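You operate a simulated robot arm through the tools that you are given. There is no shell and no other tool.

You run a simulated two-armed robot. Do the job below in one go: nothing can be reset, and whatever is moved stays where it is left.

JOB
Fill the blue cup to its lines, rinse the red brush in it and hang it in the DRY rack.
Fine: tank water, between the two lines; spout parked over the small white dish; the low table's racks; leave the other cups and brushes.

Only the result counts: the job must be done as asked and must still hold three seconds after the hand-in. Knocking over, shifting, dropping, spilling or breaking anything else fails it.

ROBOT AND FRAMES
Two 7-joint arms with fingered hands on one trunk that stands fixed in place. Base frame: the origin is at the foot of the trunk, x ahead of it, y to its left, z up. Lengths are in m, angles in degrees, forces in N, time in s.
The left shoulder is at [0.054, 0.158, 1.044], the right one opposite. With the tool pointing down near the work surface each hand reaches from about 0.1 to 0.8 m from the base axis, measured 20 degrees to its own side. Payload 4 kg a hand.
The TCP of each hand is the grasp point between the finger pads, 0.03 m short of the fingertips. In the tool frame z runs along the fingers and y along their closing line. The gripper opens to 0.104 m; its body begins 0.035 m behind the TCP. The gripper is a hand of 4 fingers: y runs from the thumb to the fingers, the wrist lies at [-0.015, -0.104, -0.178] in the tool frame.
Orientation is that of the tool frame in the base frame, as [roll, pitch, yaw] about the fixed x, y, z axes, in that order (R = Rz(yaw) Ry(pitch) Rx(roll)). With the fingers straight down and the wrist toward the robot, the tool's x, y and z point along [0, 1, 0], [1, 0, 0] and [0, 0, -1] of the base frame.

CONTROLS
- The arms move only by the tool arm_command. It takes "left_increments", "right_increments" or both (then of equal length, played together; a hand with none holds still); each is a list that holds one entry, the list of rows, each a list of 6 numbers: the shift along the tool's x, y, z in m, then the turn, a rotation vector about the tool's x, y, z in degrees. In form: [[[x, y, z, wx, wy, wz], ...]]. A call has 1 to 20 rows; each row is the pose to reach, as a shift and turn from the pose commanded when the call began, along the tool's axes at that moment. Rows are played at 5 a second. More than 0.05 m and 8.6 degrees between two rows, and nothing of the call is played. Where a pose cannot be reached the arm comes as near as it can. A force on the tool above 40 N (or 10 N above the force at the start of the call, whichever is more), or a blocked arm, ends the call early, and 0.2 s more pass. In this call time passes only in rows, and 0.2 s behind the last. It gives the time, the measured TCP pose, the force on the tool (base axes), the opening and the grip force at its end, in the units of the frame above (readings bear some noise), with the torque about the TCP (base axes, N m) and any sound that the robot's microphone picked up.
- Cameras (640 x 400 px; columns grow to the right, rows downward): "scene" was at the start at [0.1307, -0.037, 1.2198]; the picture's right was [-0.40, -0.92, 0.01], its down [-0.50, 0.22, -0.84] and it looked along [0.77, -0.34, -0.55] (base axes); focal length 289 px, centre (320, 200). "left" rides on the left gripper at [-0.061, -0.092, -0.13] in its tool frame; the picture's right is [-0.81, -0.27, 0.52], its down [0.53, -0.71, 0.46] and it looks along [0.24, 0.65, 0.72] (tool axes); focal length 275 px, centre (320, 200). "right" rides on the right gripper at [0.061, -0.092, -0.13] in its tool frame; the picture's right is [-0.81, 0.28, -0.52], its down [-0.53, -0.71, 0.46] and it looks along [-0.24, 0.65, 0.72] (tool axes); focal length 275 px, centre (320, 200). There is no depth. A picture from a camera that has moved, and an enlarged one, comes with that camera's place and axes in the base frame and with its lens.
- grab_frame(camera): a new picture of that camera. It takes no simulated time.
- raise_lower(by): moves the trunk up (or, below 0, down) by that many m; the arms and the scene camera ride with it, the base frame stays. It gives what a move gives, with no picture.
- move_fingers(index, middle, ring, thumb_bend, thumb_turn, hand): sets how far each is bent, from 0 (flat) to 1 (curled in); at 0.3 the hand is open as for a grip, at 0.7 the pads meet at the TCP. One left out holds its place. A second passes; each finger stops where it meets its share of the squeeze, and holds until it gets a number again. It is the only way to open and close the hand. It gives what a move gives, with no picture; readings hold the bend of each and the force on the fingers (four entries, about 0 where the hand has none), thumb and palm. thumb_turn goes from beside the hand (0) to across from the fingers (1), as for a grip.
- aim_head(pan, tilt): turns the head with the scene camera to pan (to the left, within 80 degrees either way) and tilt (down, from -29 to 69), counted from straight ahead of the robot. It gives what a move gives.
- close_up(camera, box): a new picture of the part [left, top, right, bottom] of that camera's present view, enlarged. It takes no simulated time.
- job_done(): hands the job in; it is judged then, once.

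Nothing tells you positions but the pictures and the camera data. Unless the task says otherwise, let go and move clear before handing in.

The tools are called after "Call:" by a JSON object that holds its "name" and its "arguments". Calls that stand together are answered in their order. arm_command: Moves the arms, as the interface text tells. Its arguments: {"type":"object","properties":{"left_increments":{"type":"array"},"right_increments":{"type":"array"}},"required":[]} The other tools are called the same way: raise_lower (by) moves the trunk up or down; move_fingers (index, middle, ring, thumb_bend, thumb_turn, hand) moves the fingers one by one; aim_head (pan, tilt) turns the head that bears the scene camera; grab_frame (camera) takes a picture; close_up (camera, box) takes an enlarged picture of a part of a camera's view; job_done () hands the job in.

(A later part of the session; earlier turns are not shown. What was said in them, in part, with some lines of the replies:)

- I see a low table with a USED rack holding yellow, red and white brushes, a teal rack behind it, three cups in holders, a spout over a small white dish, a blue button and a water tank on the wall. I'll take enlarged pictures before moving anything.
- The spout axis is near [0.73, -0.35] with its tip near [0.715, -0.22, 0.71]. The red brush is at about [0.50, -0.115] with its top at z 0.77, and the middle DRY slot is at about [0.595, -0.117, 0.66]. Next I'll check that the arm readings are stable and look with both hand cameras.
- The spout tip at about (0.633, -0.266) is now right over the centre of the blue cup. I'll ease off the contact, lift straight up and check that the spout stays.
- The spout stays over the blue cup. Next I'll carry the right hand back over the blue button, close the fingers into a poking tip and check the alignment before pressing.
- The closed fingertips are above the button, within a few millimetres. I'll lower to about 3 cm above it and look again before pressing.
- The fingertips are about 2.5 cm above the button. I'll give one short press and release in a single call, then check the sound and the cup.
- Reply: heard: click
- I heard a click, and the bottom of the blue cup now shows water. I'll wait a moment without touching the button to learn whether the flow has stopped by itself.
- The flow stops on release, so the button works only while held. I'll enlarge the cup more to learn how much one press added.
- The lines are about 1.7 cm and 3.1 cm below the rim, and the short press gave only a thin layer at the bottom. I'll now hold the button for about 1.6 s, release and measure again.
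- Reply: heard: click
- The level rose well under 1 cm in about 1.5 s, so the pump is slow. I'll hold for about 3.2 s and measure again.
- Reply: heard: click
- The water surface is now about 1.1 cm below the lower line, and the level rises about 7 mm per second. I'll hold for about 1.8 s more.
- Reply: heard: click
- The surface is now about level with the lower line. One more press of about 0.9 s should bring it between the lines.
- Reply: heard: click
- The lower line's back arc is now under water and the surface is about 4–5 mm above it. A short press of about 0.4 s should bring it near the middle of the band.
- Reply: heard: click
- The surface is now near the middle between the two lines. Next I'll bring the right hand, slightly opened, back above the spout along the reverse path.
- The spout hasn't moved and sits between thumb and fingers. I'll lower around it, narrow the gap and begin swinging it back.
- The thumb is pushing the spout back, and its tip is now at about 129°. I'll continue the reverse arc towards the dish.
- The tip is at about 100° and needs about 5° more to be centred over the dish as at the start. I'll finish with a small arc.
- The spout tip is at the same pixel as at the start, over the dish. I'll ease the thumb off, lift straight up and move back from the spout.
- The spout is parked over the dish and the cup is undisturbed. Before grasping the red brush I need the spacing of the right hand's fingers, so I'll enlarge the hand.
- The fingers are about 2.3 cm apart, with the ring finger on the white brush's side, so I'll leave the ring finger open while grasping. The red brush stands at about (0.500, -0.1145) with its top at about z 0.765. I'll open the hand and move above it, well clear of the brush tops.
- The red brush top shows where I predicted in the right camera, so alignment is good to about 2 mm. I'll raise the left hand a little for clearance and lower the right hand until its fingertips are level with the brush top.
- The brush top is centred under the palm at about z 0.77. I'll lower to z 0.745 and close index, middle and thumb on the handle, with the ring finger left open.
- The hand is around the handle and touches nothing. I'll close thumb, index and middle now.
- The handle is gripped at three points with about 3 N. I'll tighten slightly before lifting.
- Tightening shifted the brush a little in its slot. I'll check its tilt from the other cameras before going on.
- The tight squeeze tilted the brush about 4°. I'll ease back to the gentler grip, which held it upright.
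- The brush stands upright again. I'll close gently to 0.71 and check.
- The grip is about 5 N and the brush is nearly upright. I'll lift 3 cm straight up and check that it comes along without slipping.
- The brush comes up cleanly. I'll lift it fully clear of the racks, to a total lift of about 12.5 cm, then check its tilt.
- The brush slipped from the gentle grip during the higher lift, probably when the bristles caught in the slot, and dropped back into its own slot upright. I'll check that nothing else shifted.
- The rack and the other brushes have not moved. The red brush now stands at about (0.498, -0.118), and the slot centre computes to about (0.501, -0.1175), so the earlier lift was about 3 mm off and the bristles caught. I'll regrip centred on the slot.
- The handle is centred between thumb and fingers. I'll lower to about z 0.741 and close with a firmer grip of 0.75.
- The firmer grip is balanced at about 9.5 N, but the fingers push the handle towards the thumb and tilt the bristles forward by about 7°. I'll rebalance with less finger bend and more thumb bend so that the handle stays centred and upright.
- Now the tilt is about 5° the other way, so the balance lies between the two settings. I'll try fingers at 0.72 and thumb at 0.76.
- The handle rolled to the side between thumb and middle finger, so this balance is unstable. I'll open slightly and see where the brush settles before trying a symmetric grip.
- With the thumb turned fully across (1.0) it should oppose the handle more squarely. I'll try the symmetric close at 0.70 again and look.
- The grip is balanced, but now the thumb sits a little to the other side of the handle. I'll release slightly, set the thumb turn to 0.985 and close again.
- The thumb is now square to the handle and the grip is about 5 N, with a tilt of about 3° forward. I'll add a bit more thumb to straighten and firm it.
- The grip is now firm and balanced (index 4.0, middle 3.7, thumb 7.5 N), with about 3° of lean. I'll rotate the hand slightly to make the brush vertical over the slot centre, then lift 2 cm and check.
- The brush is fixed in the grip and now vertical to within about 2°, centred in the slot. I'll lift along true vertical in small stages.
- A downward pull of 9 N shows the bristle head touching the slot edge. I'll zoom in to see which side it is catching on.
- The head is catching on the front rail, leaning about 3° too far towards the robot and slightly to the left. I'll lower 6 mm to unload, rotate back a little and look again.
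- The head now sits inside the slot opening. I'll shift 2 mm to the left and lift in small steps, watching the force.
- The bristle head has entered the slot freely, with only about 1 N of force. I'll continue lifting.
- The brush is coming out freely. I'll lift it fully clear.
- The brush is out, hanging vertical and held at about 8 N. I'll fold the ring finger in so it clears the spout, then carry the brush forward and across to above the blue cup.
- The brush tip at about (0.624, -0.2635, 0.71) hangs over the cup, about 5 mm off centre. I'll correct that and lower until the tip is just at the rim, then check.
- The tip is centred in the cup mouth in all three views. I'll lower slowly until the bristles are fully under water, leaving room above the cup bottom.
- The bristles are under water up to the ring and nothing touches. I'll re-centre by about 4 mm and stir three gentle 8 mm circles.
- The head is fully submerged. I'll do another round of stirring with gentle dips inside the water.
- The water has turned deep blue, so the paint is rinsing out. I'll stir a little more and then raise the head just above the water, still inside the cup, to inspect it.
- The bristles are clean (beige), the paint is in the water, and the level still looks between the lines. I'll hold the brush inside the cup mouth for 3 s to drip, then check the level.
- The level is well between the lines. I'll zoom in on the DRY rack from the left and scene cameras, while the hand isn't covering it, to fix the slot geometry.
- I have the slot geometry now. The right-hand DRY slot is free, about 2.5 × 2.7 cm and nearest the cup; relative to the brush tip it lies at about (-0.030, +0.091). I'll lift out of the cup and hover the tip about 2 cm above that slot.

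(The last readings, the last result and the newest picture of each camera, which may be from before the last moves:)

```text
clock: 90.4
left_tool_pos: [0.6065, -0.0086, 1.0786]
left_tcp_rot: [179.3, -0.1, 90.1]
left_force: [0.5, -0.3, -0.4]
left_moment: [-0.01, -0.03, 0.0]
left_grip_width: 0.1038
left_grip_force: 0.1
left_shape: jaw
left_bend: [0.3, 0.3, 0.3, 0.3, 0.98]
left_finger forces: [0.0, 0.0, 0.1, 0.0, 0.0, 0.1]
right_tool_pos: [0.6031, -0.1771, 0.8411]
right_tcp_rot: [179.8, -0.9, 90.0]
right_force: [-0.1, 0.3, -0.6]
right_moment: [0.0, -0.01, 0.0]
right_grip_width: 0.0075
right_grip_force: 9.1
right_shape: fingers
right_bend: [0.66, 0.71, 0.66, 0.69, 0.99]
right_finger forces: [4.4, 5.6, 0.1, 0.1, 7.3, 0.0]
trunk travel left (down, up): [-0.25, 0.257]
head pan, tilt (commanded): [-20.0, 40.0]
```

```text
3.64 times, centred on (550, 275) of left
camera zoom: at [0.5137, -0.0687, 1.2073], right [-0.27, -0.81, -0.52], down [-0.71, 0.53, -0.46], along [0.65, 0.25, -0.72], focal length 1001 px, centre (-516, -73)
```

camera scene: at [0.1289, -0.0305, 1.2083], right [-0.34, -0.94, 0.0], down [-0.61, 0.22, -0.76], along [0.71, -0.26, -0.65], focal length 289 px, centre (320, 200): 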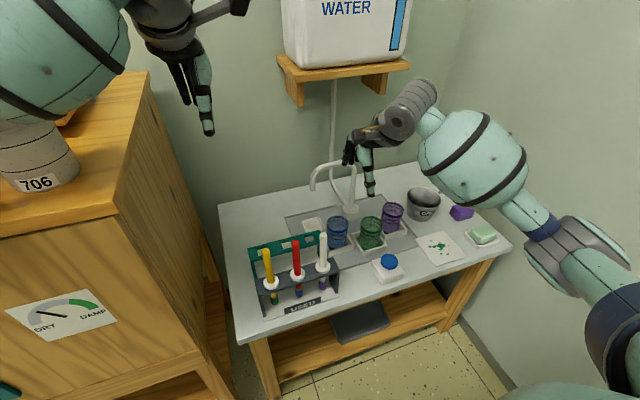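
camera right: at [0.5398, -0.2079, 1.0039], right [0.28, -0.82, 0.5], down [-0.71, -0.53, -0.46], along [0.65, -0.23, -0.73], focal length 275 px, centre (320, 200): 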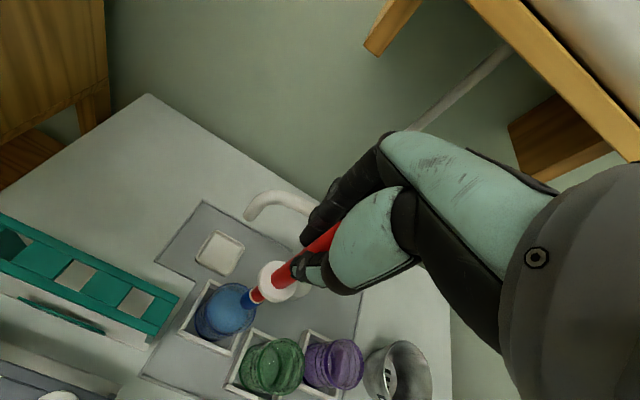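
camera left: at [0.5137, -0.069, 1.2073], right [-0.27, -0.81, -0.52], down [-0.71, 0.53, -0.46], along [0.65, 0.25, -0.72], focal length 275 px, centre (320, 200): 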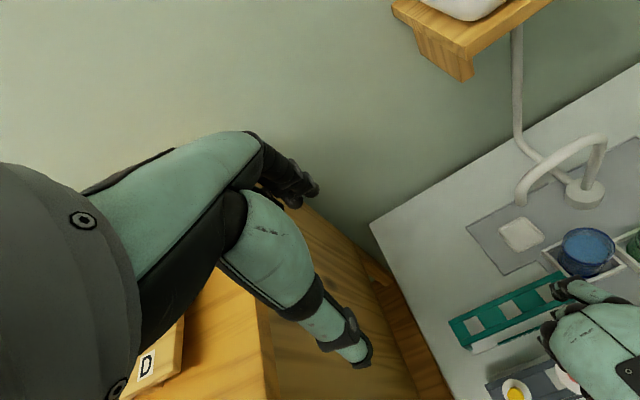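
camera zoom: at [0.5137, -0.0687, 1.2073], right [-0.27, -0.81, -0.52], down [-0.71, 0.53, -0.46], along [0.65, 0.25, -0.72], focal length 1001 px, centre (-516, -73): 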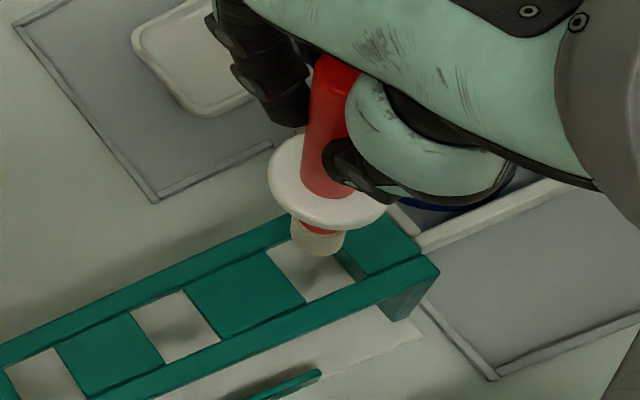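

The tip is over the slot, within about 4 mm. I'll shift 3 mm left and lower another 1.2 cm so that tip and slot are almost in the same plane, then compare again.

Call:
{"name": "arm_command", "arguments": {"right_increments": [[[0.003, -0.0012, 0, 0, 0, 0], [0.003, -0.0012, 0.006, 0, 0, 0], [0.003, -0.0012, 0.011, 0, 0, 0]]]}}

Call:
{"name": "close_up", "arguments": {"camera": "right", "box": [190, 240, 290, 310]}}

Call:
{"name": "close_up", "arguments": {"camera": "scene", "box": [285, 210, 335, 255]}}

Call:
{"name": "close_up", "arguments": {"camera": "left", "box": [510, 240, 580, 310]}}

```text
clock: 91.2
left_tool_pos: [0.6063, -0.0089, 1.0777]
left_tcp_rot: [179.4, 0.0, 90.1]
left_force: [-0.2, 0.1, -0.7]
left_moment: [-0.01, 0.01, 0.0]
left_grip_width: 0.1042
left_grip_force: 0.0
left_shape: jaw
left_bend: [0.3, 0.3, 0.3, 0.3, 0.98]
left_finger forces: [0.1, 0.0, 0.2, 0.1, 0.0, 0.1]
right_tool_pos: [0.6006, -0.173, 0.8306]
right_tcp_rot: [179.9, -0.9, 90.0]
right_force: [-0.1, 0.2, 0.2]
right_moment: [0.0, 0.02, 0.0]
right_grip_width: 0.0071
right_grip_force: 8.5
right_shape: fingers
right_bend: [0.66, 0.71, 0.66, 0.69, 0.99]
right_finger forces: [4.4, 5.5, 0.0, 0.0, 7.3, 0.0]
trunk travel left (down, up): [-0.25, 0.257]
head pan, tilt (commanded): [-20.0, 40.0]
```

```text
5.71 times, centred on (240, 275) of right
camera zoom: at [0.5087, -0.1138, 0.9609], right [0.27, -0.82, 0.5], down [-0.71, -0.53, -0.46], along [0.65, -0.23, -0.73], focal length 1573 px, centre (777, -229)
```

zoom: 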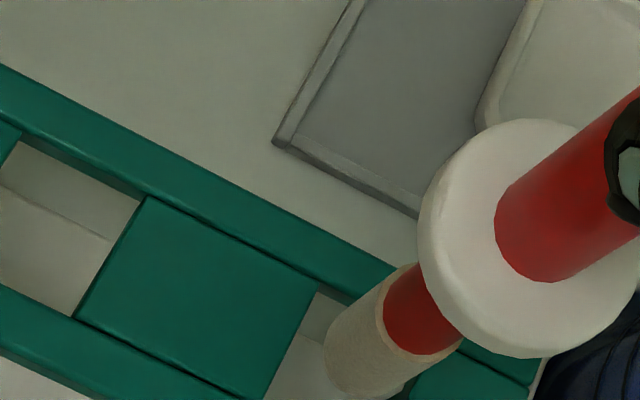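

```text
8.89 times, centred on (310, 232) of scene
camera zoom: at [0.1288, -0.0302, 1.2083], right [-0.34, -0.94, 0.0], down [-0.61, 0.22, -0.76], along [0.71, -0.26, -0.65], focal length 2571 px, centre (409, -89)
```

zoom: 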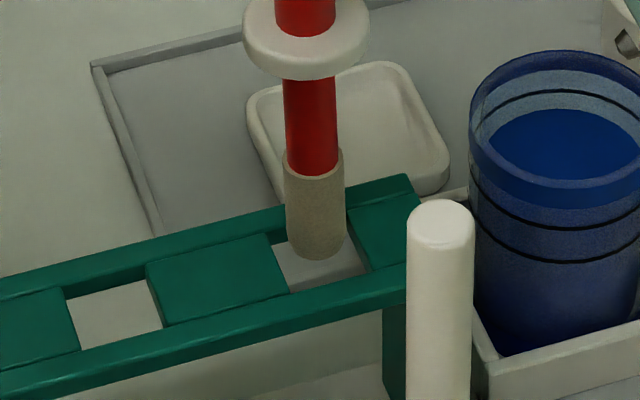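

```text
5.71 times, centred on (545, 275) of left
camera zoom: at [0.5137, -0.0688, 1.2073], right [-0.27, -0.81, -0.52], down [-0.71, 0.53, -0.46], along [0.65, 0.25, -0.72], focal length 1573 px, centre (-966, -229)
```

zoom: 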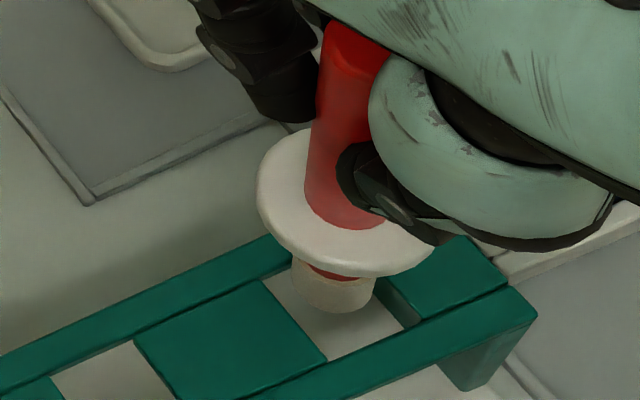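

The scene view shows the tip nearly centred. I'll look at the lower part of the right camera's view to confirm the fore-aft alignment.

Call:
{"name": "close_up", "arguments": {"camera": "right", "box": [190, 255, 290, 325]}}

Call:
{"name": "close_up", "arguments": {"camera": "left", "box": [525, 265, 575, 310]}}

```text
5.71 times, centred on (240, 290) of right
camera zoom: at [0.5087, -0.1138, 0.9609], right [0.27, -0.82, 0.5], down [-0.71, -0.53, -0.46], along [0.65, -0.23, -0.73], focal length 1573 px, centre (777, -314)
```

zoom: 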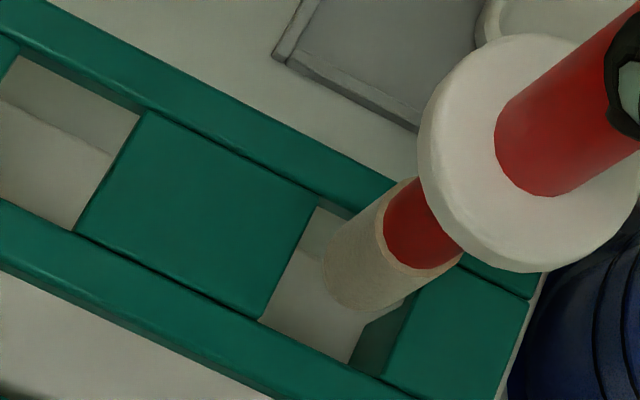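

```text
8.89 times, centred on (550, 288) of left
camera zoom: at [0.5137, -0.0688, 1.2073], right [-0.27, -0.81, -0.52], down [-0.71, 0.53, -0.46], along [0.65, 0.25, -0.72], focal length 2447 px, centre (-1724, -578)
```

zoom: 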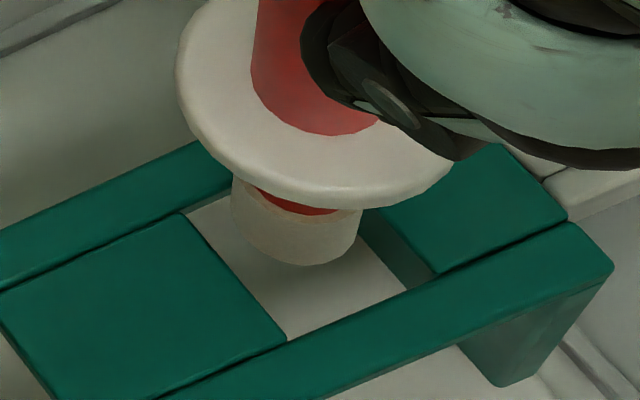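

The estimates agree that the tip is within 1–3 mm of the slot centre, and the head has about 4 mm of margin, so I'll shift 1.5 mm towards the robot. Then I'll lower the head into the slot, watching the force.

Call:
{"name": "arm_command", "arguments": {"right_increments": [[[0, -0.0015, 0.002, 0, 0, 0], [0, -0.0015, 0.008, 0, 0, 0], [0, -0.0015, 0.014, 0, 0, 0], [0, -0.0015, 0.02, 0, 0, 0]]]}}

Call:
{"name": "close_up", "arguments": {"camera": "right", "box": [190, 245, 290, 315]}}

Call:
{"name": "close_up", "arguments": {"camera": "scene", "box": [285, 210, 335, 255]}}

Call:
{"name": "close_up", "arguments": {"camera": "left", "box": [525, 255, 575, 310]}}

```text
clock: 92.2
left_tool_pos: [0.606, -0.0089, 1.0791]
left_tcp_rot: [179.3, 0.1, 90.1]
left_force: [-0.1, -0.1, 0.4]
left_moment: [-0.01, -0.02, -0.01]
left_grip_width: 0.1039
left_grip_force: 0.1
left_shape: jaw
left_bend: [0.3, 0.3, 0.3, 0.3, 0.98]
left_finger forces: [0.0, 0.1, 0.0, 0.0, 0.1, 0.0]
right_tool_pos: [0.5985, -0.1731, 0.8108]
right_tcp_rot: [179.9, -0.8, 90.0]
right_force: [0.3, -0.1, -0.5]
right_moment: [-0.01, -0.02, -0.02]
right_grip_width: 0.0073
right_grip_force: 8.8
right_shape: fingers
right_bend: [0.66, 0.71, 0.66, 0.69, 0.99]
right_finger forces: [4.4, 5.6, 0.0, 0.0, 7.3, 0.0]
trunk travel left (down, up): [-0.25, 0.257]
head pan, tilt (commanded): [-20.0, 40.0]
```

```text
5.71 times, centred on (240, 280) of right
camera zoom: at [0.5078, -0.1143, 0.9408], right [0.27, -0.82, 0.51], down [-0.71, -0.53, -0.46], along [0.65, -0.23, -0.73], focal length 1573 px, centre (777, -257)
```

zoom: 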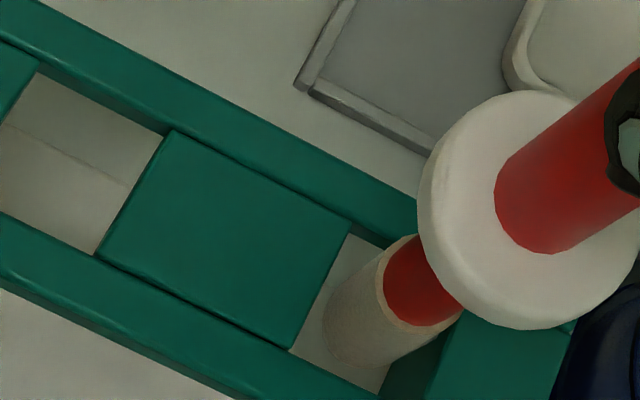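

```text
8.89 times, centred on (310, 232) of scene
camera zoom: at [0.1288, -0.0303, 1.2083], right [-0.34, -0.94, 0.0], down [-0.61, 0.22, -0.76], along [0.71, -0.26, -0.65], focal length 2571 px, centre (409, -89)
```

zoom: 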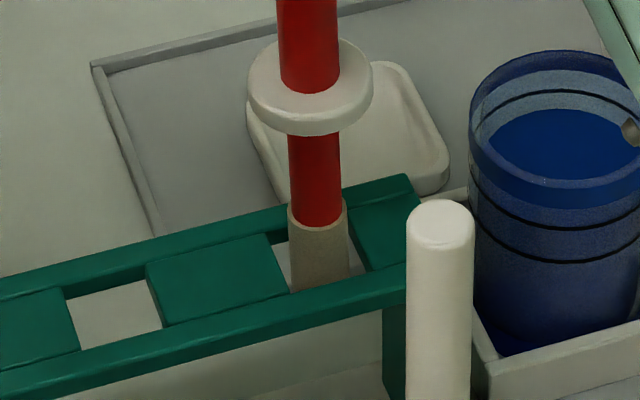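

```text
7.27 times, centred on (550, 282) of left
camera zoom: at [0.5137, -0.0688, 1.2073], right [-0.27, -0.81, -0.52], down [-0.71, 0.53, -0.46], along [0.65, 0.25, -0.72], focal length 2002 px, centre (-1353, -400)
```

zoom: 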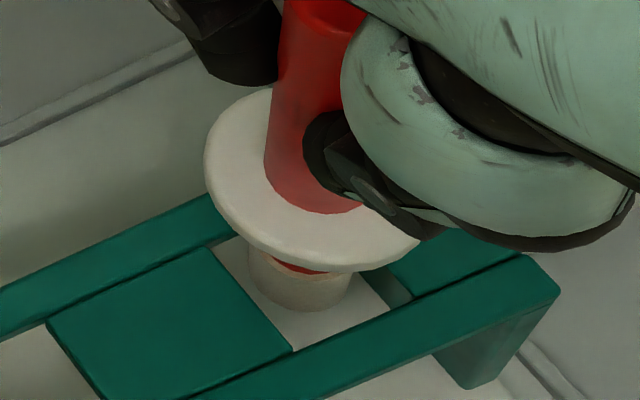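

The head is entering the slot with no contact force. I'll continue lowering.

Call:
{"name": "arm_command", "arguments": {"right_increments": [[[0, 0, 0.008, 0, 0, 0], [0, 0, 0.016, 0, 0, 0], [0, 0, 0.024, 0, 0, 0], [0, 0, 0.03, 0, 0, 0]]]}}

Call:
{"name": "close_up", "arguments": {"camera": "right", "box": [190, 235, 290, 305]}}

Call:
{"name": "close_up", "arguments": {"camera": "scene", "box": [285, 210, 335, 265]}}

```text
clock: 93.2
left_tool_pos: [0.6079, -0.0094, 1.0781]
left_tcp_rot: [179.3, 0.0, 90.2]
left_force: [0.5, -0.3, 0.1]
left_moment: [-0.01, 0.01, -0.01]
left_grip_width: 0.1038
left_grip_force: 0.1
left_shape: jaw
left_bend: [0.3, 0.3, 0.3, 0.3, 0.98]
left_finger forces: [0.1, 0.0, 0.0, 0.0, 0.0, 0.0]
right_tool_pos: [0.6001, -0.172, 0.7804]
right_tcp_rot: [180.0, -0.9, 90.0]
right_force: [1.2, 0.2, -0.2]
right_moment: [-0.01, -0.01, 0.02]
right_grip_width: 0.0074
right_grip_force: 8.8
right_shape: fingers
right_bend: [0.66, 0.71, 0.66, 0.69, 0.99]
right_finger forces: [4.3, 5.6, 0.0, 0.1, 7.4, 0.0]
trunk travel left (down, up): [-0.25, 0.257]
head pan, tilt (commanded): [-20.0, 40.0]
```

```text
5.71 times, centred on (240, 270) of right
camera zoom: at [0.5081, -0.1124, 0.9107], right [0.27, -0.82, 0.5], down [-0.71, -0.53, -0.46], along [0.64, -0.23, -0.73], focal length 1573 px, centre (777, -200)
```

zoom: 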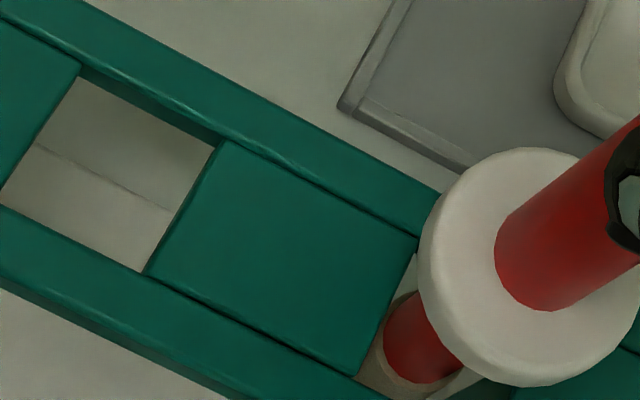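

```text
7.27 times, centred on (310, 238) of scene
camera zoom: at [0.1288, -0.0303, 1.2083], right [-0.34, -0.94, 0.0], down [-0.61, 0.22, -0.76], along [0.71, -0.26, -0.65], focal length 2104 px, centre (393, -73)
```

zoom: 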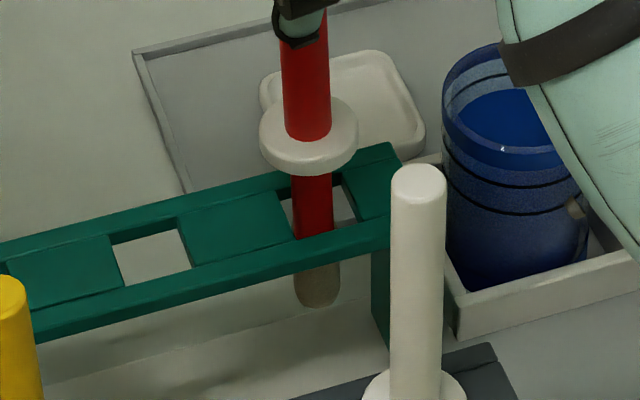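

The head has passed through the slot and the shaft is inside it. I'll shift 2 mm right to centre it and lower until the collar seats.

Call:
{"name": "arm_command", "arguments": {"right_increments": [[[-0.002, 0, 0.006, 0, 0, 0], [-0.002, 0, 0.014, 0, 0, 0], [-0.002, 0, 0.022, 0, 0, 0], [-0.002, 0, 0.028, 0, 0, 0]]]}}

Call:
{"name": "close_up", "arguments": {"camera": "right", "box": [190, 225, 330, 325]}}

Call:
{"name": "close_up", "arguments": {"camera": "scene", "box": [285, 210, 335, 265]}}

Call:
{"name": "close_up", "arguments": {"camera": "left", "box": [500, 235, 600, 315]}}

```text
clock: 94.2
left_tool_pos: [0.6066, -0.0082, 1.0784]
left_tcp_rot: [179.3, 0.0, 90.0]
left_force: [0.9, -0.6, 0.7]
left_moment: [0.04, 0.0, 0.01]
left_grip_width: 0.104
left_grip_force: 0.1
left_shape: jaw
left_bend: [0.3, 0.3, 0.3, 0.3, 0.98]
left_finger forces: [0.1, 0.1, 0.0, 0.0, 0.0, 0.0]
right_tool_pos: [0.6005, -0.1738, 0.7535]
right_tcp_rot: [179.8, -0.9, 90.1]
right_force: [1.1, 0.1, -0.7]
right_moment: [0.0, 0.0, 0.0]
right_grip_width: 0.0073
right_grip_force: 8.5
right_shape: fingers
right_bend: [0.66, 0.71, 0.66, 0.69, 0.99]
right_finger forces: [4.3, 5.6, 0.1, 0.1, 7.3, 0.0]
trunk travel left (down, up): [-0.25, 0.257]
head pan, tilt (commanded): [-20.0, 40.0]
```

```text
4.00 times, centred on (260, 275) of right
camera zoom: at [0.5084, -0.1138, 0.8838], right [0.27, -0.82, 0.5], down [-0.71, -0.53, -0.46], along [0.65, -0.23, -0.73], focal length 1101 px, centre (560, -100)
```

zoom: 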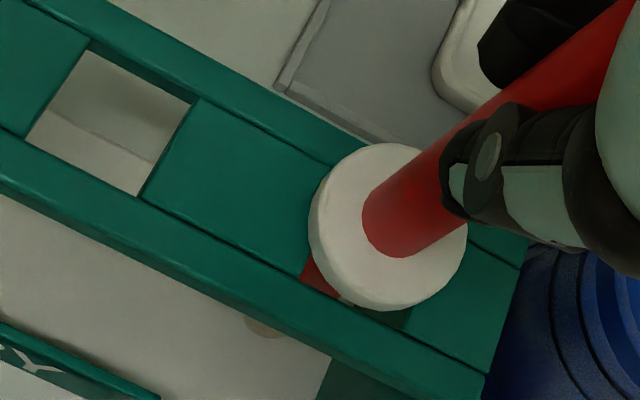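

```text
7.27 times, centred on (310, 238) of scene
camera zoom: at [0.1288, -0.0302, 1.2083], right [-0.34, -0.94, 0.0], down [-0.61, 0.22, -0.76], along [0.71, -0.26, -0.65], focal length 2104 px, centre (393, -73)
```

zoom: 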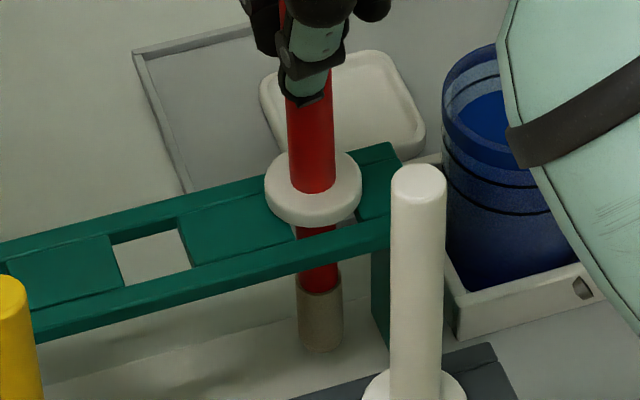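

```text
5.00 times, centred on (550, 275) of left
camera zoom: at [0.5137, -0.0688, 1.2073], right [-0.27, -0.81, -0.52], down [-0.71, 0.53, -0.46], along [0.65, 0.25, -0.72], focal length 1376 px, centre (-830, -175)
```

zoom: 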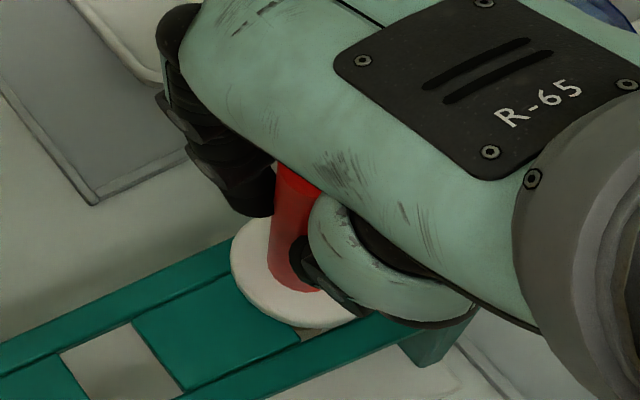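

The collar is just above the rack. I'll lower a few more millimetres until it seats.

Call:
{"name": "arm_command", "arguments": {"right_increments": [[[0, 0, 0.003, 0, 0, 0], [0, 0, 0.006, 0, 0, 0]]]}}

Call:
{"name": "close_up", "arguments": {"camera": "scene", "box": [285, 210, 335, 265]}}

Call:
{"name": "close_up", "arguments": {"camera": "right", "box": [190, 225, 330, 325]}}

```text
clock: 94.8
left_tool_pos: [0.6052, -0.0083, 1.0793]
left_tcp_rot: [179.2, 0.0, 90.0]
left_force: [0.0, -0.5, 0.1]
left_moment: [-0.03, -0.04, 0.0]
left_grip_width: 0.1042
left_grip_force: 0.0
left_shape: jaw
left_bend: [0.3, 0.3, 0.3, 0.3, 0.98]
left_finger forces: [0.1, 0.0, 0.0, 0.1, 0.0, 0.0]
right_tool_pos: [0.5998, -0.1734, 0.7495]
right_tcp_rot: [179.6, -0.9, 90.1]
right_force: [-1.7, -1.5, 11.4]
right_moment: [-0.06, 0.05, 0.02]
right_grip_width: 0.0069
right_grip_force: 11.2
right_shape: fingers
right_bend: [0.66, 0.71, 0.66, 0.69, 0.99]
right_finger forces: [4.6, 7.7, 0.1, 0.1, 9.9, 0.0]
trunk travel left (down, up): [-0.25, 0.257]
head pan, tilt (commanded): [-20.0, 40.0]
```

```text
7.27 times, centred on (310, 238) of scene
camera zoom: at [0.1269, -0.0301, 1.2087], right [-0.34, -0.94, 0.0], down [-0.61, 0.22, -0.76], along [0.71, -0.26, -0.65], focal length 2104 px, centre (393, -73)
```

zoom: 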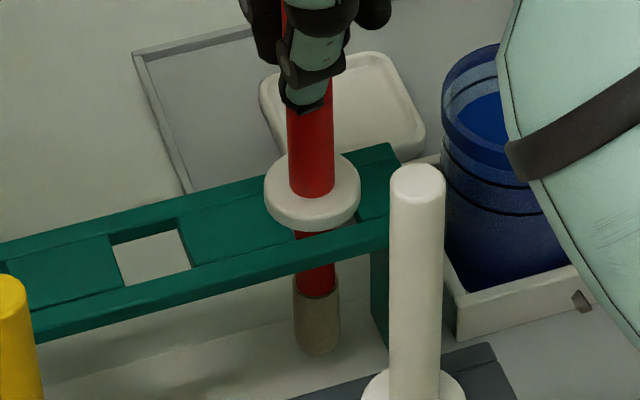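

```text
4.00 times, centred on (260, 275) of right
camera zoom: at [0.5079, -0.1143, 0.8797], right [0.27, -0.82, 0.51], down [-0.71, -0.53, -0.47], along [0.65, -0.23, -0.72], focal length 1101 px, centre (560, -100)
```

zoom: 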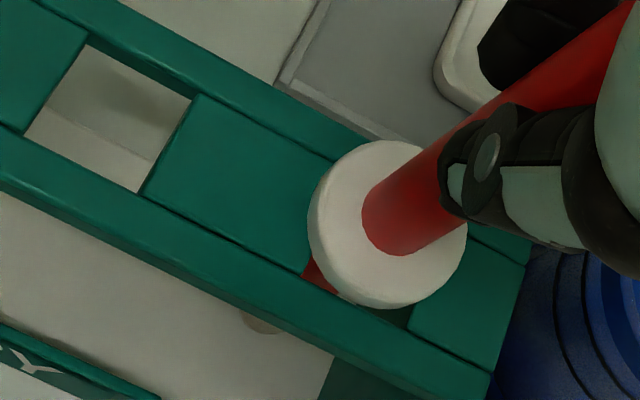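

The collar touched with about 11 N, so it is resting on the rack. I'll back off 3 mm to unload and open the fingers gently so the brush settles in the slot.

Call:
{"name": "arm_command", "arguments": {"right_increments": [[[0, 0, -0.003, 0, 0, 0]]]}}

Call:
{"name": "move_fingers", "arguments": {"hand": "right", "index": 0.63, "middle": 0.63, "ring": 0.6, "thumb_bend": 0.62}}

Call:
{"name": "close_up", "arguments": {"camera": "scene", "box": [285, 210, 335, 265]}}

Call:
{"name": "close_up", "arguments": {"camera": "right", "box": [190, 225, 330, 325]}}

```text
clock: 95.2
left_tool_pos: [0.6062, -0.0083, 1.0784]
left_tcp_rot: [179.3, 0.0, 90.1]
left_force: [0.0, -0.4, 0.8]
left_moment: [0.02, 0.01, -0.04]
left_grip_width: 0.1039
left_grip_force: 0.1
left_shape: jaw
left_bend: [0.3, 0.3, 0.3, 0.3, 0.98]
left_finger forces: [0.0, 0.0, 0.1, 0.1, 0.0, 0.0]
right_tool_pos: [0.6004, -0.1736, 0.7495]
right_tcp_rot: [179.9, -0.8, 89.9]
right_force: [0.8, -0.9, 6.4]
right_moment: [-0.03, -0.01, -0.02]
right_grip_width: 0.007
right_grip_force: 10.1
right_shape: fingers
right_bend: [0.66, 0.71, 0.66, 0.69, 0.99]
right_finger forces: [5.1, 6.9, 0.0, 0.0, 8.2, 0.0]
trunk travel left (down, up): [-0.25, 0.257]
head pan, tilt (commanded): [-20.0, 40.0]
```

```text
clock: 96.2
left_tool_pos: [0.6065, -0.0092, 1.0787]
left_tcp_rot: [179.3, 0.0, 90.1]
left_force: [-0.5, 1.1, 0.2]
left_moment: [-0.01, 0.0, 0.0]
left_grip_width: 0.1038
left_grip_force: 0.1
left_shape: jaw
left_bend: [0.3, 0.3, 0.3, 0.3, 0.98]
left_finger forces: [0.1, 0.0, 0.1, 0.0, 0.0, 0.0]
right_tool_pos: [0.5991, -0.1732, 0.7502]
right_tcp_rot: [179.9, -0.9, 90.0]
right_force: [-0.1, -0.1, 0.3]
right_moment: [0.01, 0.03, -0.02]
right_grip_width: 0.0188
right_grip_force: 0.1
right_shape: fingers
right_bend: [0.63, 0.63, 0.6, 0.62, 1.0]
right_finger forces: [0.0, 0.0, 0.1, 0.1, 0.0, 0.1]
trunk travel left (down, up): [-0.25, 0.257]
head pan, tilt (commanded): [-20.0, 40.0]
```

```text
7.27 times, centred on (310, 238) of scene
camera zoom: at [0.1287, -0.0302, 1.2084], right [-0.34, -0.94, 0.0], down [-0.61, 0.22, -0.76], along [0.71, -0.26, -0.65], focal length 2104 px, centre (393, -73)
```

zoom: 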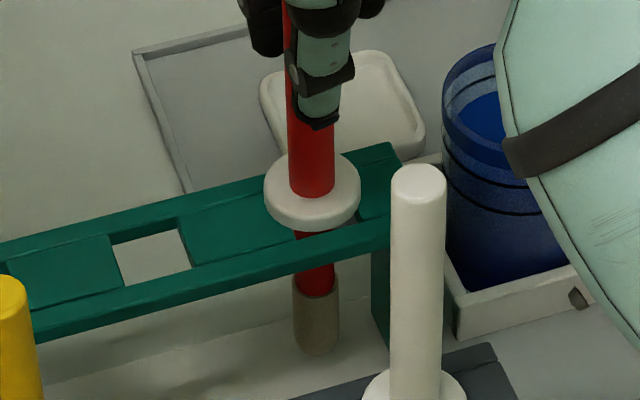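

```text
4.00 times, centred on (260, 275) of right
camera zoom: at [0.508, -0.1137, 0.8809], right [0.27, -0.82, 0.5], down [-0.71, -0.53, -0.46], along [0.65, -0.23, -0.73], focal length 1101 px, centre (560, -100)
```

zoom: 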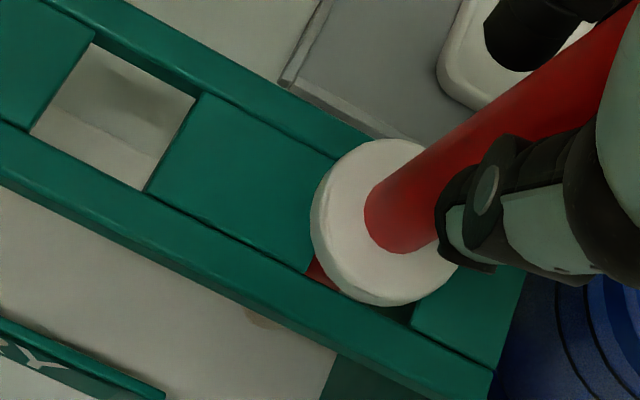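

The fingers are free of the handle and the brush stands in the DRY slot on its own. I'll open wider, lift straight up and inspect.

Call:
{"name": "move_fingers", "arguments": {"hand": "right", "index": 0.42, "middle": 0.42, "ring": 0.42, "thumb_bend": 0.42}}

Call:
{"name": "close_up", "arguments": {"camera": "scene", "box": [285, 190, 345, 265]}}

Call:
{"name": "close_up", "arguments": {"camera": "right", "box": [190, 195, 330, 325]}}

```text
clock: 97.2
left_tool_pos: [0.6075, -0.0085, 1.0788]
left_tcp_rot: [179.3, 0.0, 90.1]
left_force: [0.2, -0.1, -0.8]
left_moment: [-0.01, -0.03, 0.0]
left_grip_width: 0.1039
left_grip_force: 0.0
left_shape: jaw
left_bend: [0.3, 0.3, 0.3, 0.3, 0.98]
left_finger forces: [0.1, 0.0, 0.0, 0.0, 0.1, 0.1]
right_tool_pos: [0.6005, -0.1717, 0.7493]
right_tcp_rot: [179.9, -0.9, 90.0]
right_force: [0.7, 0.1, -0.8]
right_moment: [-0.03, -0.02, 0.02]
right_grip_width: 0.0722
right_grip_force: 0.0
right_shape: fingers
right_bend: [0.42, 0.42, 0.42, 0.42, 0.98]
right_finger forces: [0.1, 0.0, 0.0, 0.1, 0.1, 0.0]
trunk travel left (down, up): [-0.25, 0.257]
head pan, tilt (commanded): [-20.0, 40.0]
```

```text
5.33 times, centred on (315, 228) of scene
camera zoom: at [0.1288, -0.0302, 1.2084], right [-0.34, -0.94, 0.0], down [-0.61, 0.22, -0.76], along [0.71, -0.26, -0.65], focal length 1543 px, centre (347, 53)
```

zoom: 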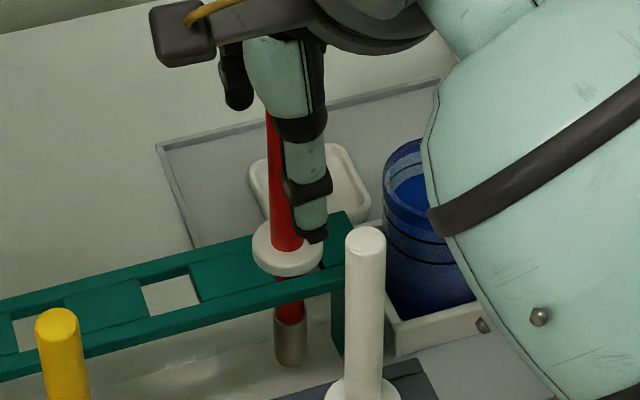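

```text
3.08 times, centred on (260, 260) of right
camera zoom: at [0.5081, -0.1137, 0.8808], right [0.27, -0.82, 0.5], down [-0.71, -0.53, -0.46], along [0.65, -0.23, -0.73], focal length 847 px, centre (505, 15)
```

zoom: 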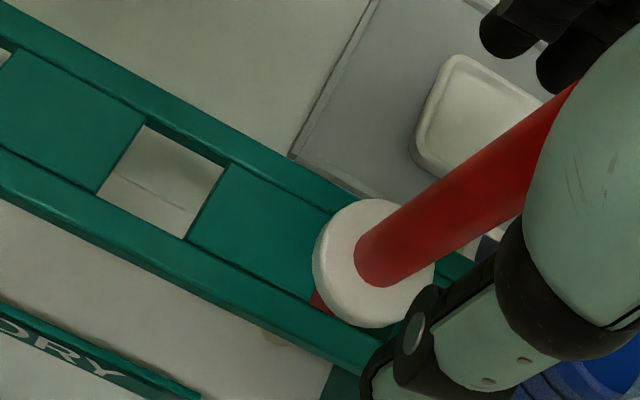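

The brush hangs upright in the DRY slot. I'll lift the hand straight up and away from it.

Call:
{"name": "arm_command", "arguments": {"right_increments": [[[0, 0, -0.015, 0, 0, 0], [0, 0, -0.035, 0, 0, 0], [0, 0, -0.055, 0, 0, 0], [0, 0, -0.08, 0, 0, 0], [0, 0, -0.11, 0, 0, 0], [0, 0, -0.14, 0, 0, 0]]]}}

Call:
{"name": "close_up", "arguments": {"camera": "scene", "box": [230, 160, 410, 310]}}

Call:
{"name": "grab_frame", "arguments": {"camera": "right"}}

Call:
{"name": "grab_frame", "arguments": {"camera": "left"}}

```text
clock: 98.6
left_tool_pos: [0.6071, -0.0083, 1.0797]
left_tcp_rot: [179.3, 0.0, 90.2]
left_force: [1.1, -0.2, 0.1]
left_moment: [0.02, 0.01, -0.01]
left_grip_width: 0.104
left_grip_force: 0.1
left_shape: jaw
left_bend: [0.3, 0.3, 0.3, 0.3, 0.98]
left_finger forces: [0.0, 0.0, 0.0, 0.0, 0.0, 0.0]
right_tool_pos: [0.5978, -0.1743, 0.8898]
right_tcp_rot: [179.9, -0.9, 90.0]
right_force: [0.5, 0.4, -0.9]
right_moment: [0.01, 0.01, 0.0]
right_grip_width: 0.0724
right_grip_force: 0.1
right_shape: fingers
right_bend: [0.42, 0.42, 0.42, 0.42, 0.98]
right_finger forces: [0.1, 0.0, 0.1, 0.0, 0.1, 0.1]
trunk travel left (down, up): [-0.25, 0.257]
head pan, tilt (commanded): [-20.0, 40.0]
```

```text
2.67 times, centred on (320, 235) of scene
camera zoom: at [0.1287, -0.03, 1.2084], right [-0.34, -0.94, 0.0], down [-0.61, 0.22, -0.76], along [0.71, -0.26, -0.65], focal length 771 px, centre (320, 107)
```

zoom: 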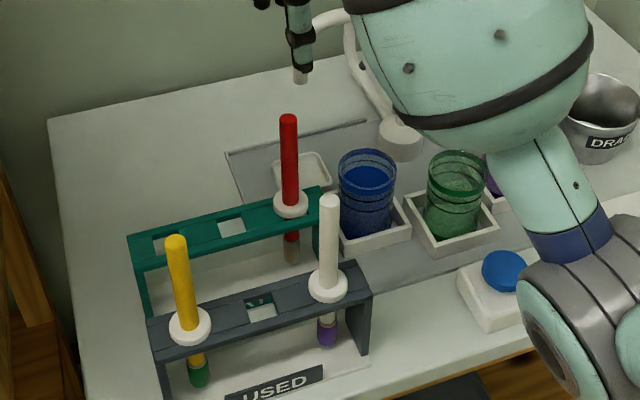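

```text
taken
camera right: at [0.5056, -0.1152, 1.0211], right [0.27, -0.82, 0.51], down [-0.71, -0.53, -0.46], along [0.65, -0.23, -0.73], focal length 275 px, centre (320, 200)
```

right: 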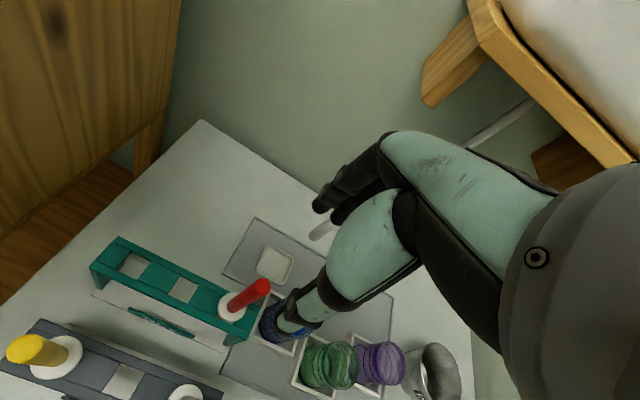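

```text
taken
camera left: at [0.5135, -0.0686, 1.2075], right [-0.27, -0.81, -0.52], down [-0.71, 0.53, -0.46], along [0.65, 0.25, -0.72], focal length 275 px, centre (320, 200)
```

left: 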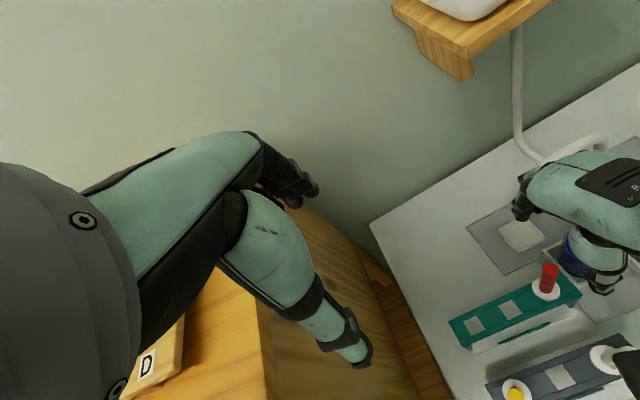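

The red brush hangs in the DRY rack, with its clean head visible beneath. I'll move the right hand back towards its start position so I can inspect everything unobstructed.

Call:
{"name": "arm_command", "arguments": {"right_increments": [[[-0.02, -0.015, -0.02, 0, 0, 0], [-0.05, -0.035, -0.035, 0, 0, 0], [-0.085, -0.06, -0.05, 0, 0, 0], [-0.12, -0.085, -0.065, 0, 0, 0], [-0.155, -0.11, -0.08, 0, 0, 0], [-0.19, -0.13, -0.095, 0, 0, 0], [-0.215, -0.148, -0.11, 0, 0, 0], [-0.23, -0.16, -0.12, 0, 0, 0]]]}}

Call:
{"name": "grab_frame", "arguments": {"camera": "scene"}}

Call:
{"name": "close_up", "arguments": {"camera": "scene", "box": [230, 170, 400, 310]}}

Call:
{"name": "close_up", "arguments": {"camera": "left", "box": [440, 100, 640, 380]}}

Call:
{"name": "close_up", "arguments": {"camera": "right", "box": [0, 80, 300, 330]}}

```text
clock: 100.4
left_tool_pos: [0.6059, -0.0086, 1.0797]
left_tcp_rot: [179.3, 0.0, 90.1]
left_force: [-0.2, -0.1, -0.4]
left_moment: [-0.01, 0.03, 0.01]
left_grip_width: 0.104
left_grip_force: 0.0
left_shape: jaw
left_bend: [0.3, 0.3, 0.3, 0.3, 0.98]
left_finger forces: [0.0, 0.1, 0.1, 0.0, 0.0, 0.0]
right_tool_pos: [0.437, -0.4065, 1.0085]
right_tcp_rot: [180.0, -0.9, 90.1]
right_force: [0.3, -0.2, -0.1]
right_moment: [-0.01, 0.02, 0.01]
right_grip_width: 0.0724
right_grip_force: 0.0
right_shape: fingers
right_bend: [0.42, 0.42, 0.42, 0.42, 0.98]
right_finger forces: [0.1, 0.0, 0.0, 0.1, 0.0, 0.0]
trunk travel left (down, up): [-0.25, 0.257]
head pan, tilt (commanded): [-20.0, 40.0]
```

```text
taken
camera scene: at [0.1281, -0.0304, 1.2084], right [-0.34, -0.94, 0.0], down [-0.61, 0.22, -0.76], along [0.71, -0.26, -0.65], focal length 289 px, centre (320, 200)
```

scene: 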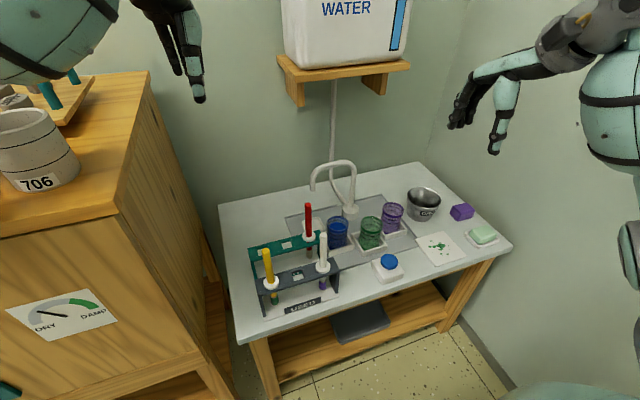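

```text
2.86 times, centred on (315, 240) of scene
camera zoom: at [0.1281, -0.0304, 1.2084], right [-0.34, -0.94, 0.0], down [-0.61, 0.22, -0.76], along [0.71, -0.26, -0.65], focal length 826 px, centre (334, 86)
```

zoom: 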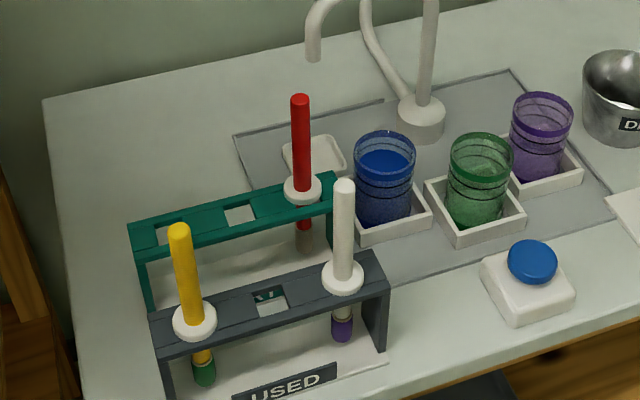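

```text
1.43 times, centred on (540, 240) of left
camera zoom: at [0.5131, -0.0689, 1.2076], right [-0.27, -0.81, -0.52], down [-0.71, 0.53, -0.46], along [0.65, 0.25, -0.72], focal length 393 px, centre (6, 143)
```

zoom: 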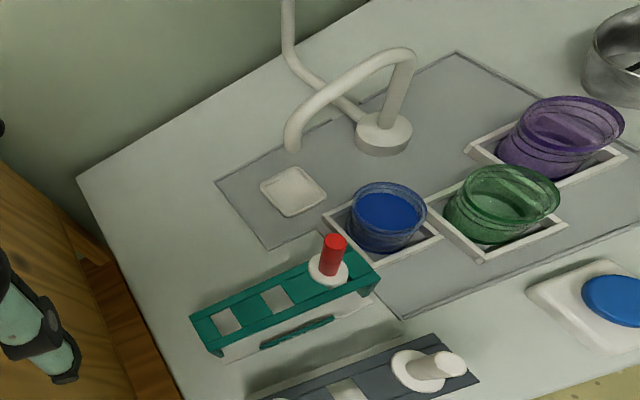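

```text
1.60 times, centred on (150, 205) of right
camera zoom: at [0.3458, -0.348, 1.1392], right [0.28, -0.82, 0.5], down [-0.71, -0.53, -0.46], along [0.65, -0.23, -0.73], focal length 440 px, centre (592, 192)
```

zoom: 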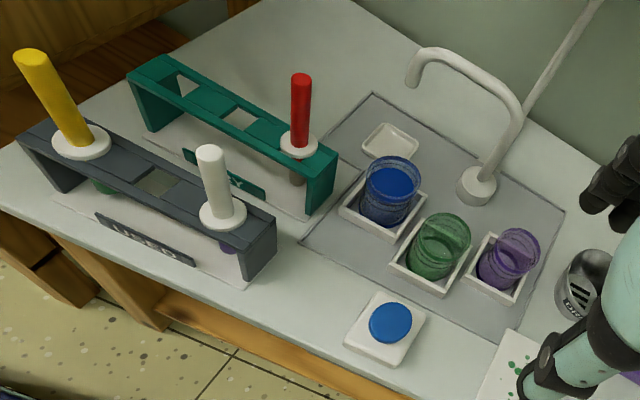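

Everything is in place. As a last check I'll look closely at the water level, the spout over the dish, and the seated brush.

Call:
{"name": "close_up", "arguments": {"camera": "scene", "box": [325, 205, 355, 255]}}

Call:
{"name": "close_up", "arguments": {"camera": "scene", "box": [285, 195, 335, 270]}}

Call:
{"name": "close_up", "arguments": {"camera": "left", "box": [490, 120, 640, 300]}}

Call:
{"name": "close_up", "arguments": {"camera": "right", "box": [100, 100, 240, 220]}}

Call:
{"name": "close_up", "arguments": {"camera": "left", "box": [570, 210, 639, 285]}}

```text
8.00 times, centred on (340, 230) of scene
camera zoom: at [0.1281, -0.0304, 1.2084], right [-0.34, -0.94, 0.0], down [-0.61, 0.22, -0.76], along [0.71, -0.26, -0.65], focal length 2314 px, centre (160, -40)
```

zoom: 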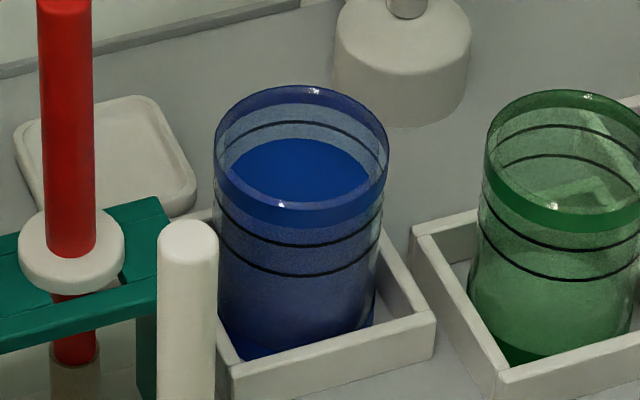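

```text
5.33 times, centred on (310, 232) of scene
camera zoom: at [0.1281, -0.0304, 1.2084], right [-0.34, -0.94, 0.0], down [-0.61, 0.22, -0.76], along [0.71, -0.26, -0.65], focal length 1543 px, centre (373, 27)
```

zoom: 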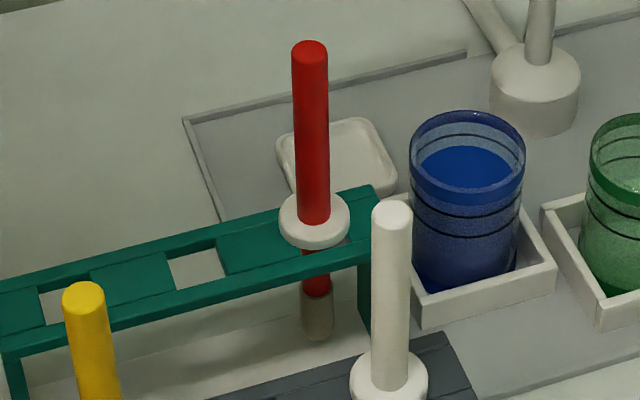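

```text
2.22 times, centred on (565, 210) of left
camera zoom: at [0.5131, -0.0689, 1.2076], right [-0.27, -0.81, -0.52], down [-0.71, 0.53, -0.46], along [0.65, 0.25, -0.72], focal length 612 px, centre (-224, 178)
```

zoom: 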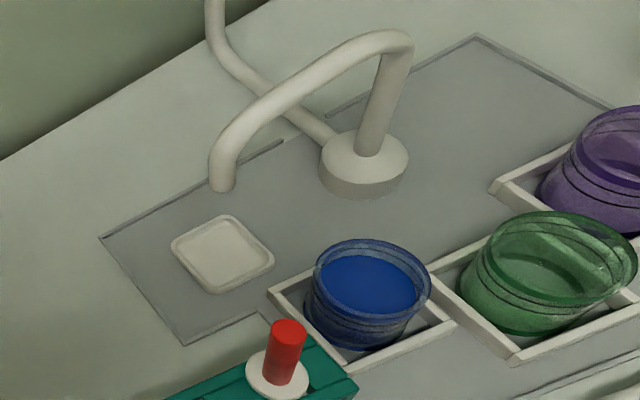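

```text
3.33 times, centred on (170, 160) of right
camera zoom: at [0.3458, -0.348, 1.1392], right [0.28, -0.82, 0.5], down [-0.71, -0.53, -0.46], along [0.65, -0.23, -0.73], focal length 918 px, centre (820, 333)
```

zoom: 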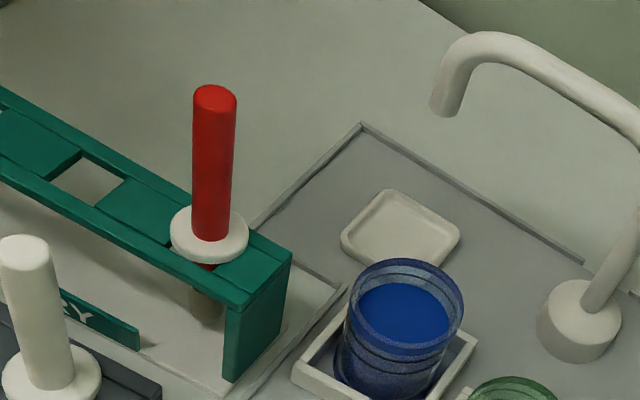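

```text
5.33 times, centred on (604, 248) of left
camera zoom: at [0.5131, -0.0689, 1.2076], right [-0.27, -0.81, -0.52], down [-0.71, 0.53, -0.46], along [0.65, 0.25, -0.72], focal length 1468 px, centre (-1197, -53)
```

zoom: 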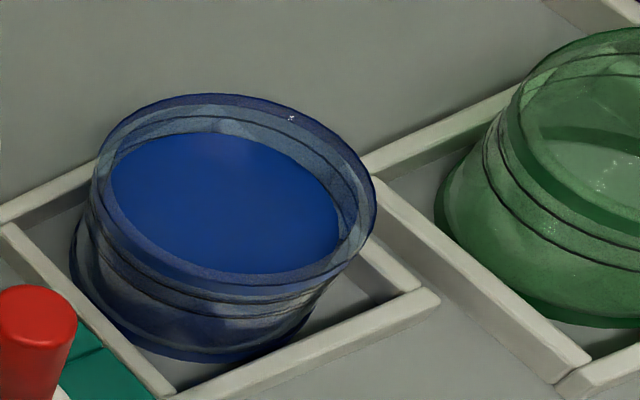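

The level is mid-band, the spout is over the dish, and the brush stands upright. One last high zoom on the collar will confirm that it is properly seated.

Call:
{"name": "close_up", "arguments": {"camera": "right", "box": [120, 140, 180, 190]}}

Call:
{"name": "close_up", "arguments": {"camera": "scene", "box": [295, 220, 325, 262]}}

Call:
{"name": "close_up", "arguments": {"camera": "left", "box": [520, 250, 590, 320]}}

Call:
{"name": "close_up", "arguments": {"camera": "scene", "box": [260, 230, 340, 310]}}

```text
8.00 times, centred on (150, 165) of right
camera zoom: at [0.3458, -0.348, 1.1392], right [0.28, -0.82, 0.5], down [-0.71, -0.53, -0.46], along [0.65, -0.23, -0.73], focal length 2202 px, centre (1680, 480)
```

zoom: 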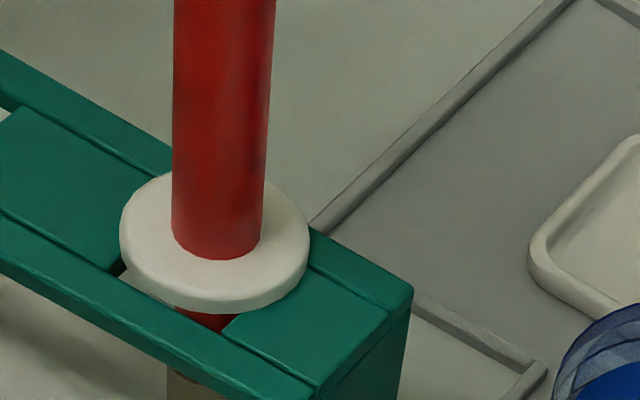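

```text
9.52 times, centred on (310, 241) of scene
camera zoom: at [0.1281, -0.0304, 1.2084], right [-0.34, -0.94, 0.0], down [-0.61, 0.22, -0.76], along [0.71, -0.26, -0.65], focal length 2755 px, centre (415, -190)
```

zoom: 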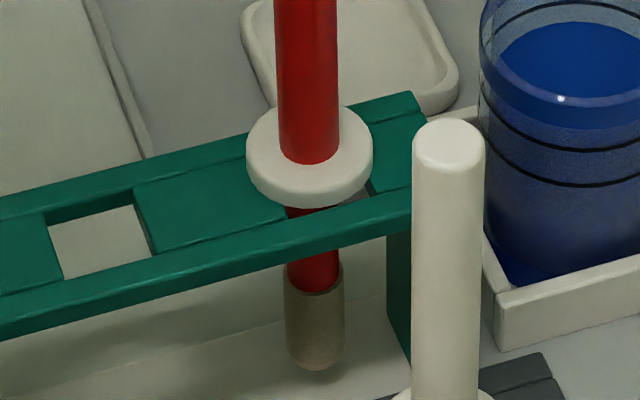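

```text
5.71 times, centred on (555, 285) of left
camera zoom: at [0.5131, -0.0689, 1.2076], right [-0.27, -0.81, -0.52], down [-0.71, 0.53, -0.46], along [0.65, 0.25, -0.72], focal length 1573 px, centre (-1023, -286)
```

zoom: 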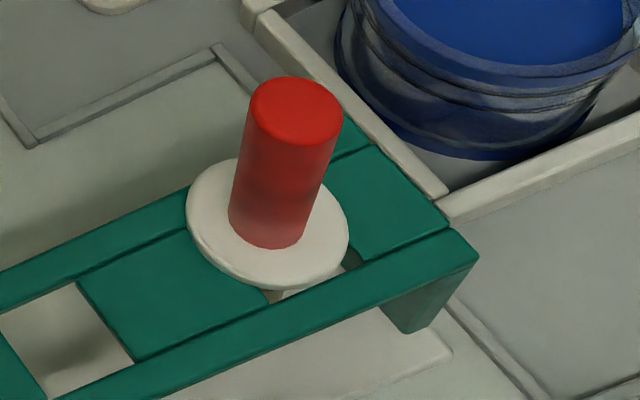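

```text
5.00 times, centred on (300, 270) of scene
camera zoom: at [0.1281, -0.0304, 1.2084], right [-0.34, -0.94, 0.0], down [-0.61, 0.22, -0.76], along [0.71, -0.26, -0.65], focal length 1446 px, centre (420, -150)
```

zoom: 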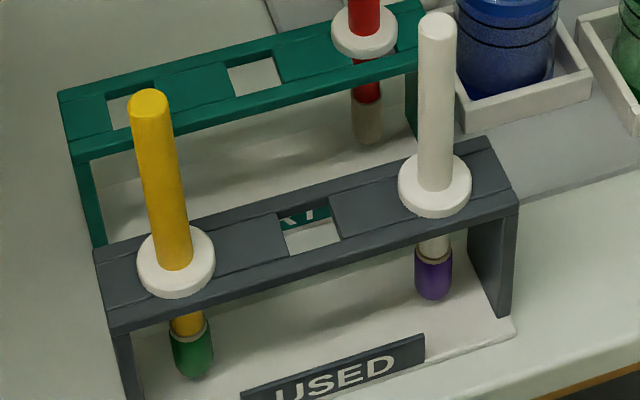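

The job is finished and I'm handing it in:
- **Brush:** the collar sits flat on the DRY rack and the red brush hangs upright with a clean head.
- **Cup:** the blue cup is filled to mid-band.
- **Spout:** it is parked over the dish.
- **Everything else:** the other cups and brushes are where they were, and both hands are clear.

Call:
{"name": "job_done", "arguments": {}}

```text
The job is handed in.
```

The red brush is rinsed and hanging in the right-hand slot of the low table's DRY rack. I've handed the job in, but no verdict has come back.

- **Cup:** I filled the blue cup from the tank to about midway between its two lines. The rinse turned the water blue, and the level was still between the lines at the end.
- **Spout:** it is back over the small white dish, where it started.
- **Brush:** the bristles came out clean. The collar rests flat on the rack, slightly towards the back of the slot, with about a 2 mm gap at the front rail.
- **Everything else:** the other cups and brushes looked unmoved in the last pictures, and I saw no spills.

On my first try at lifting the red brush, it slipped from the grip and dropped back into its own USED slot. Close-ups taken then showed no change to the rack or the other brushes. I regripped it more firmly and lifted it out in small steps.
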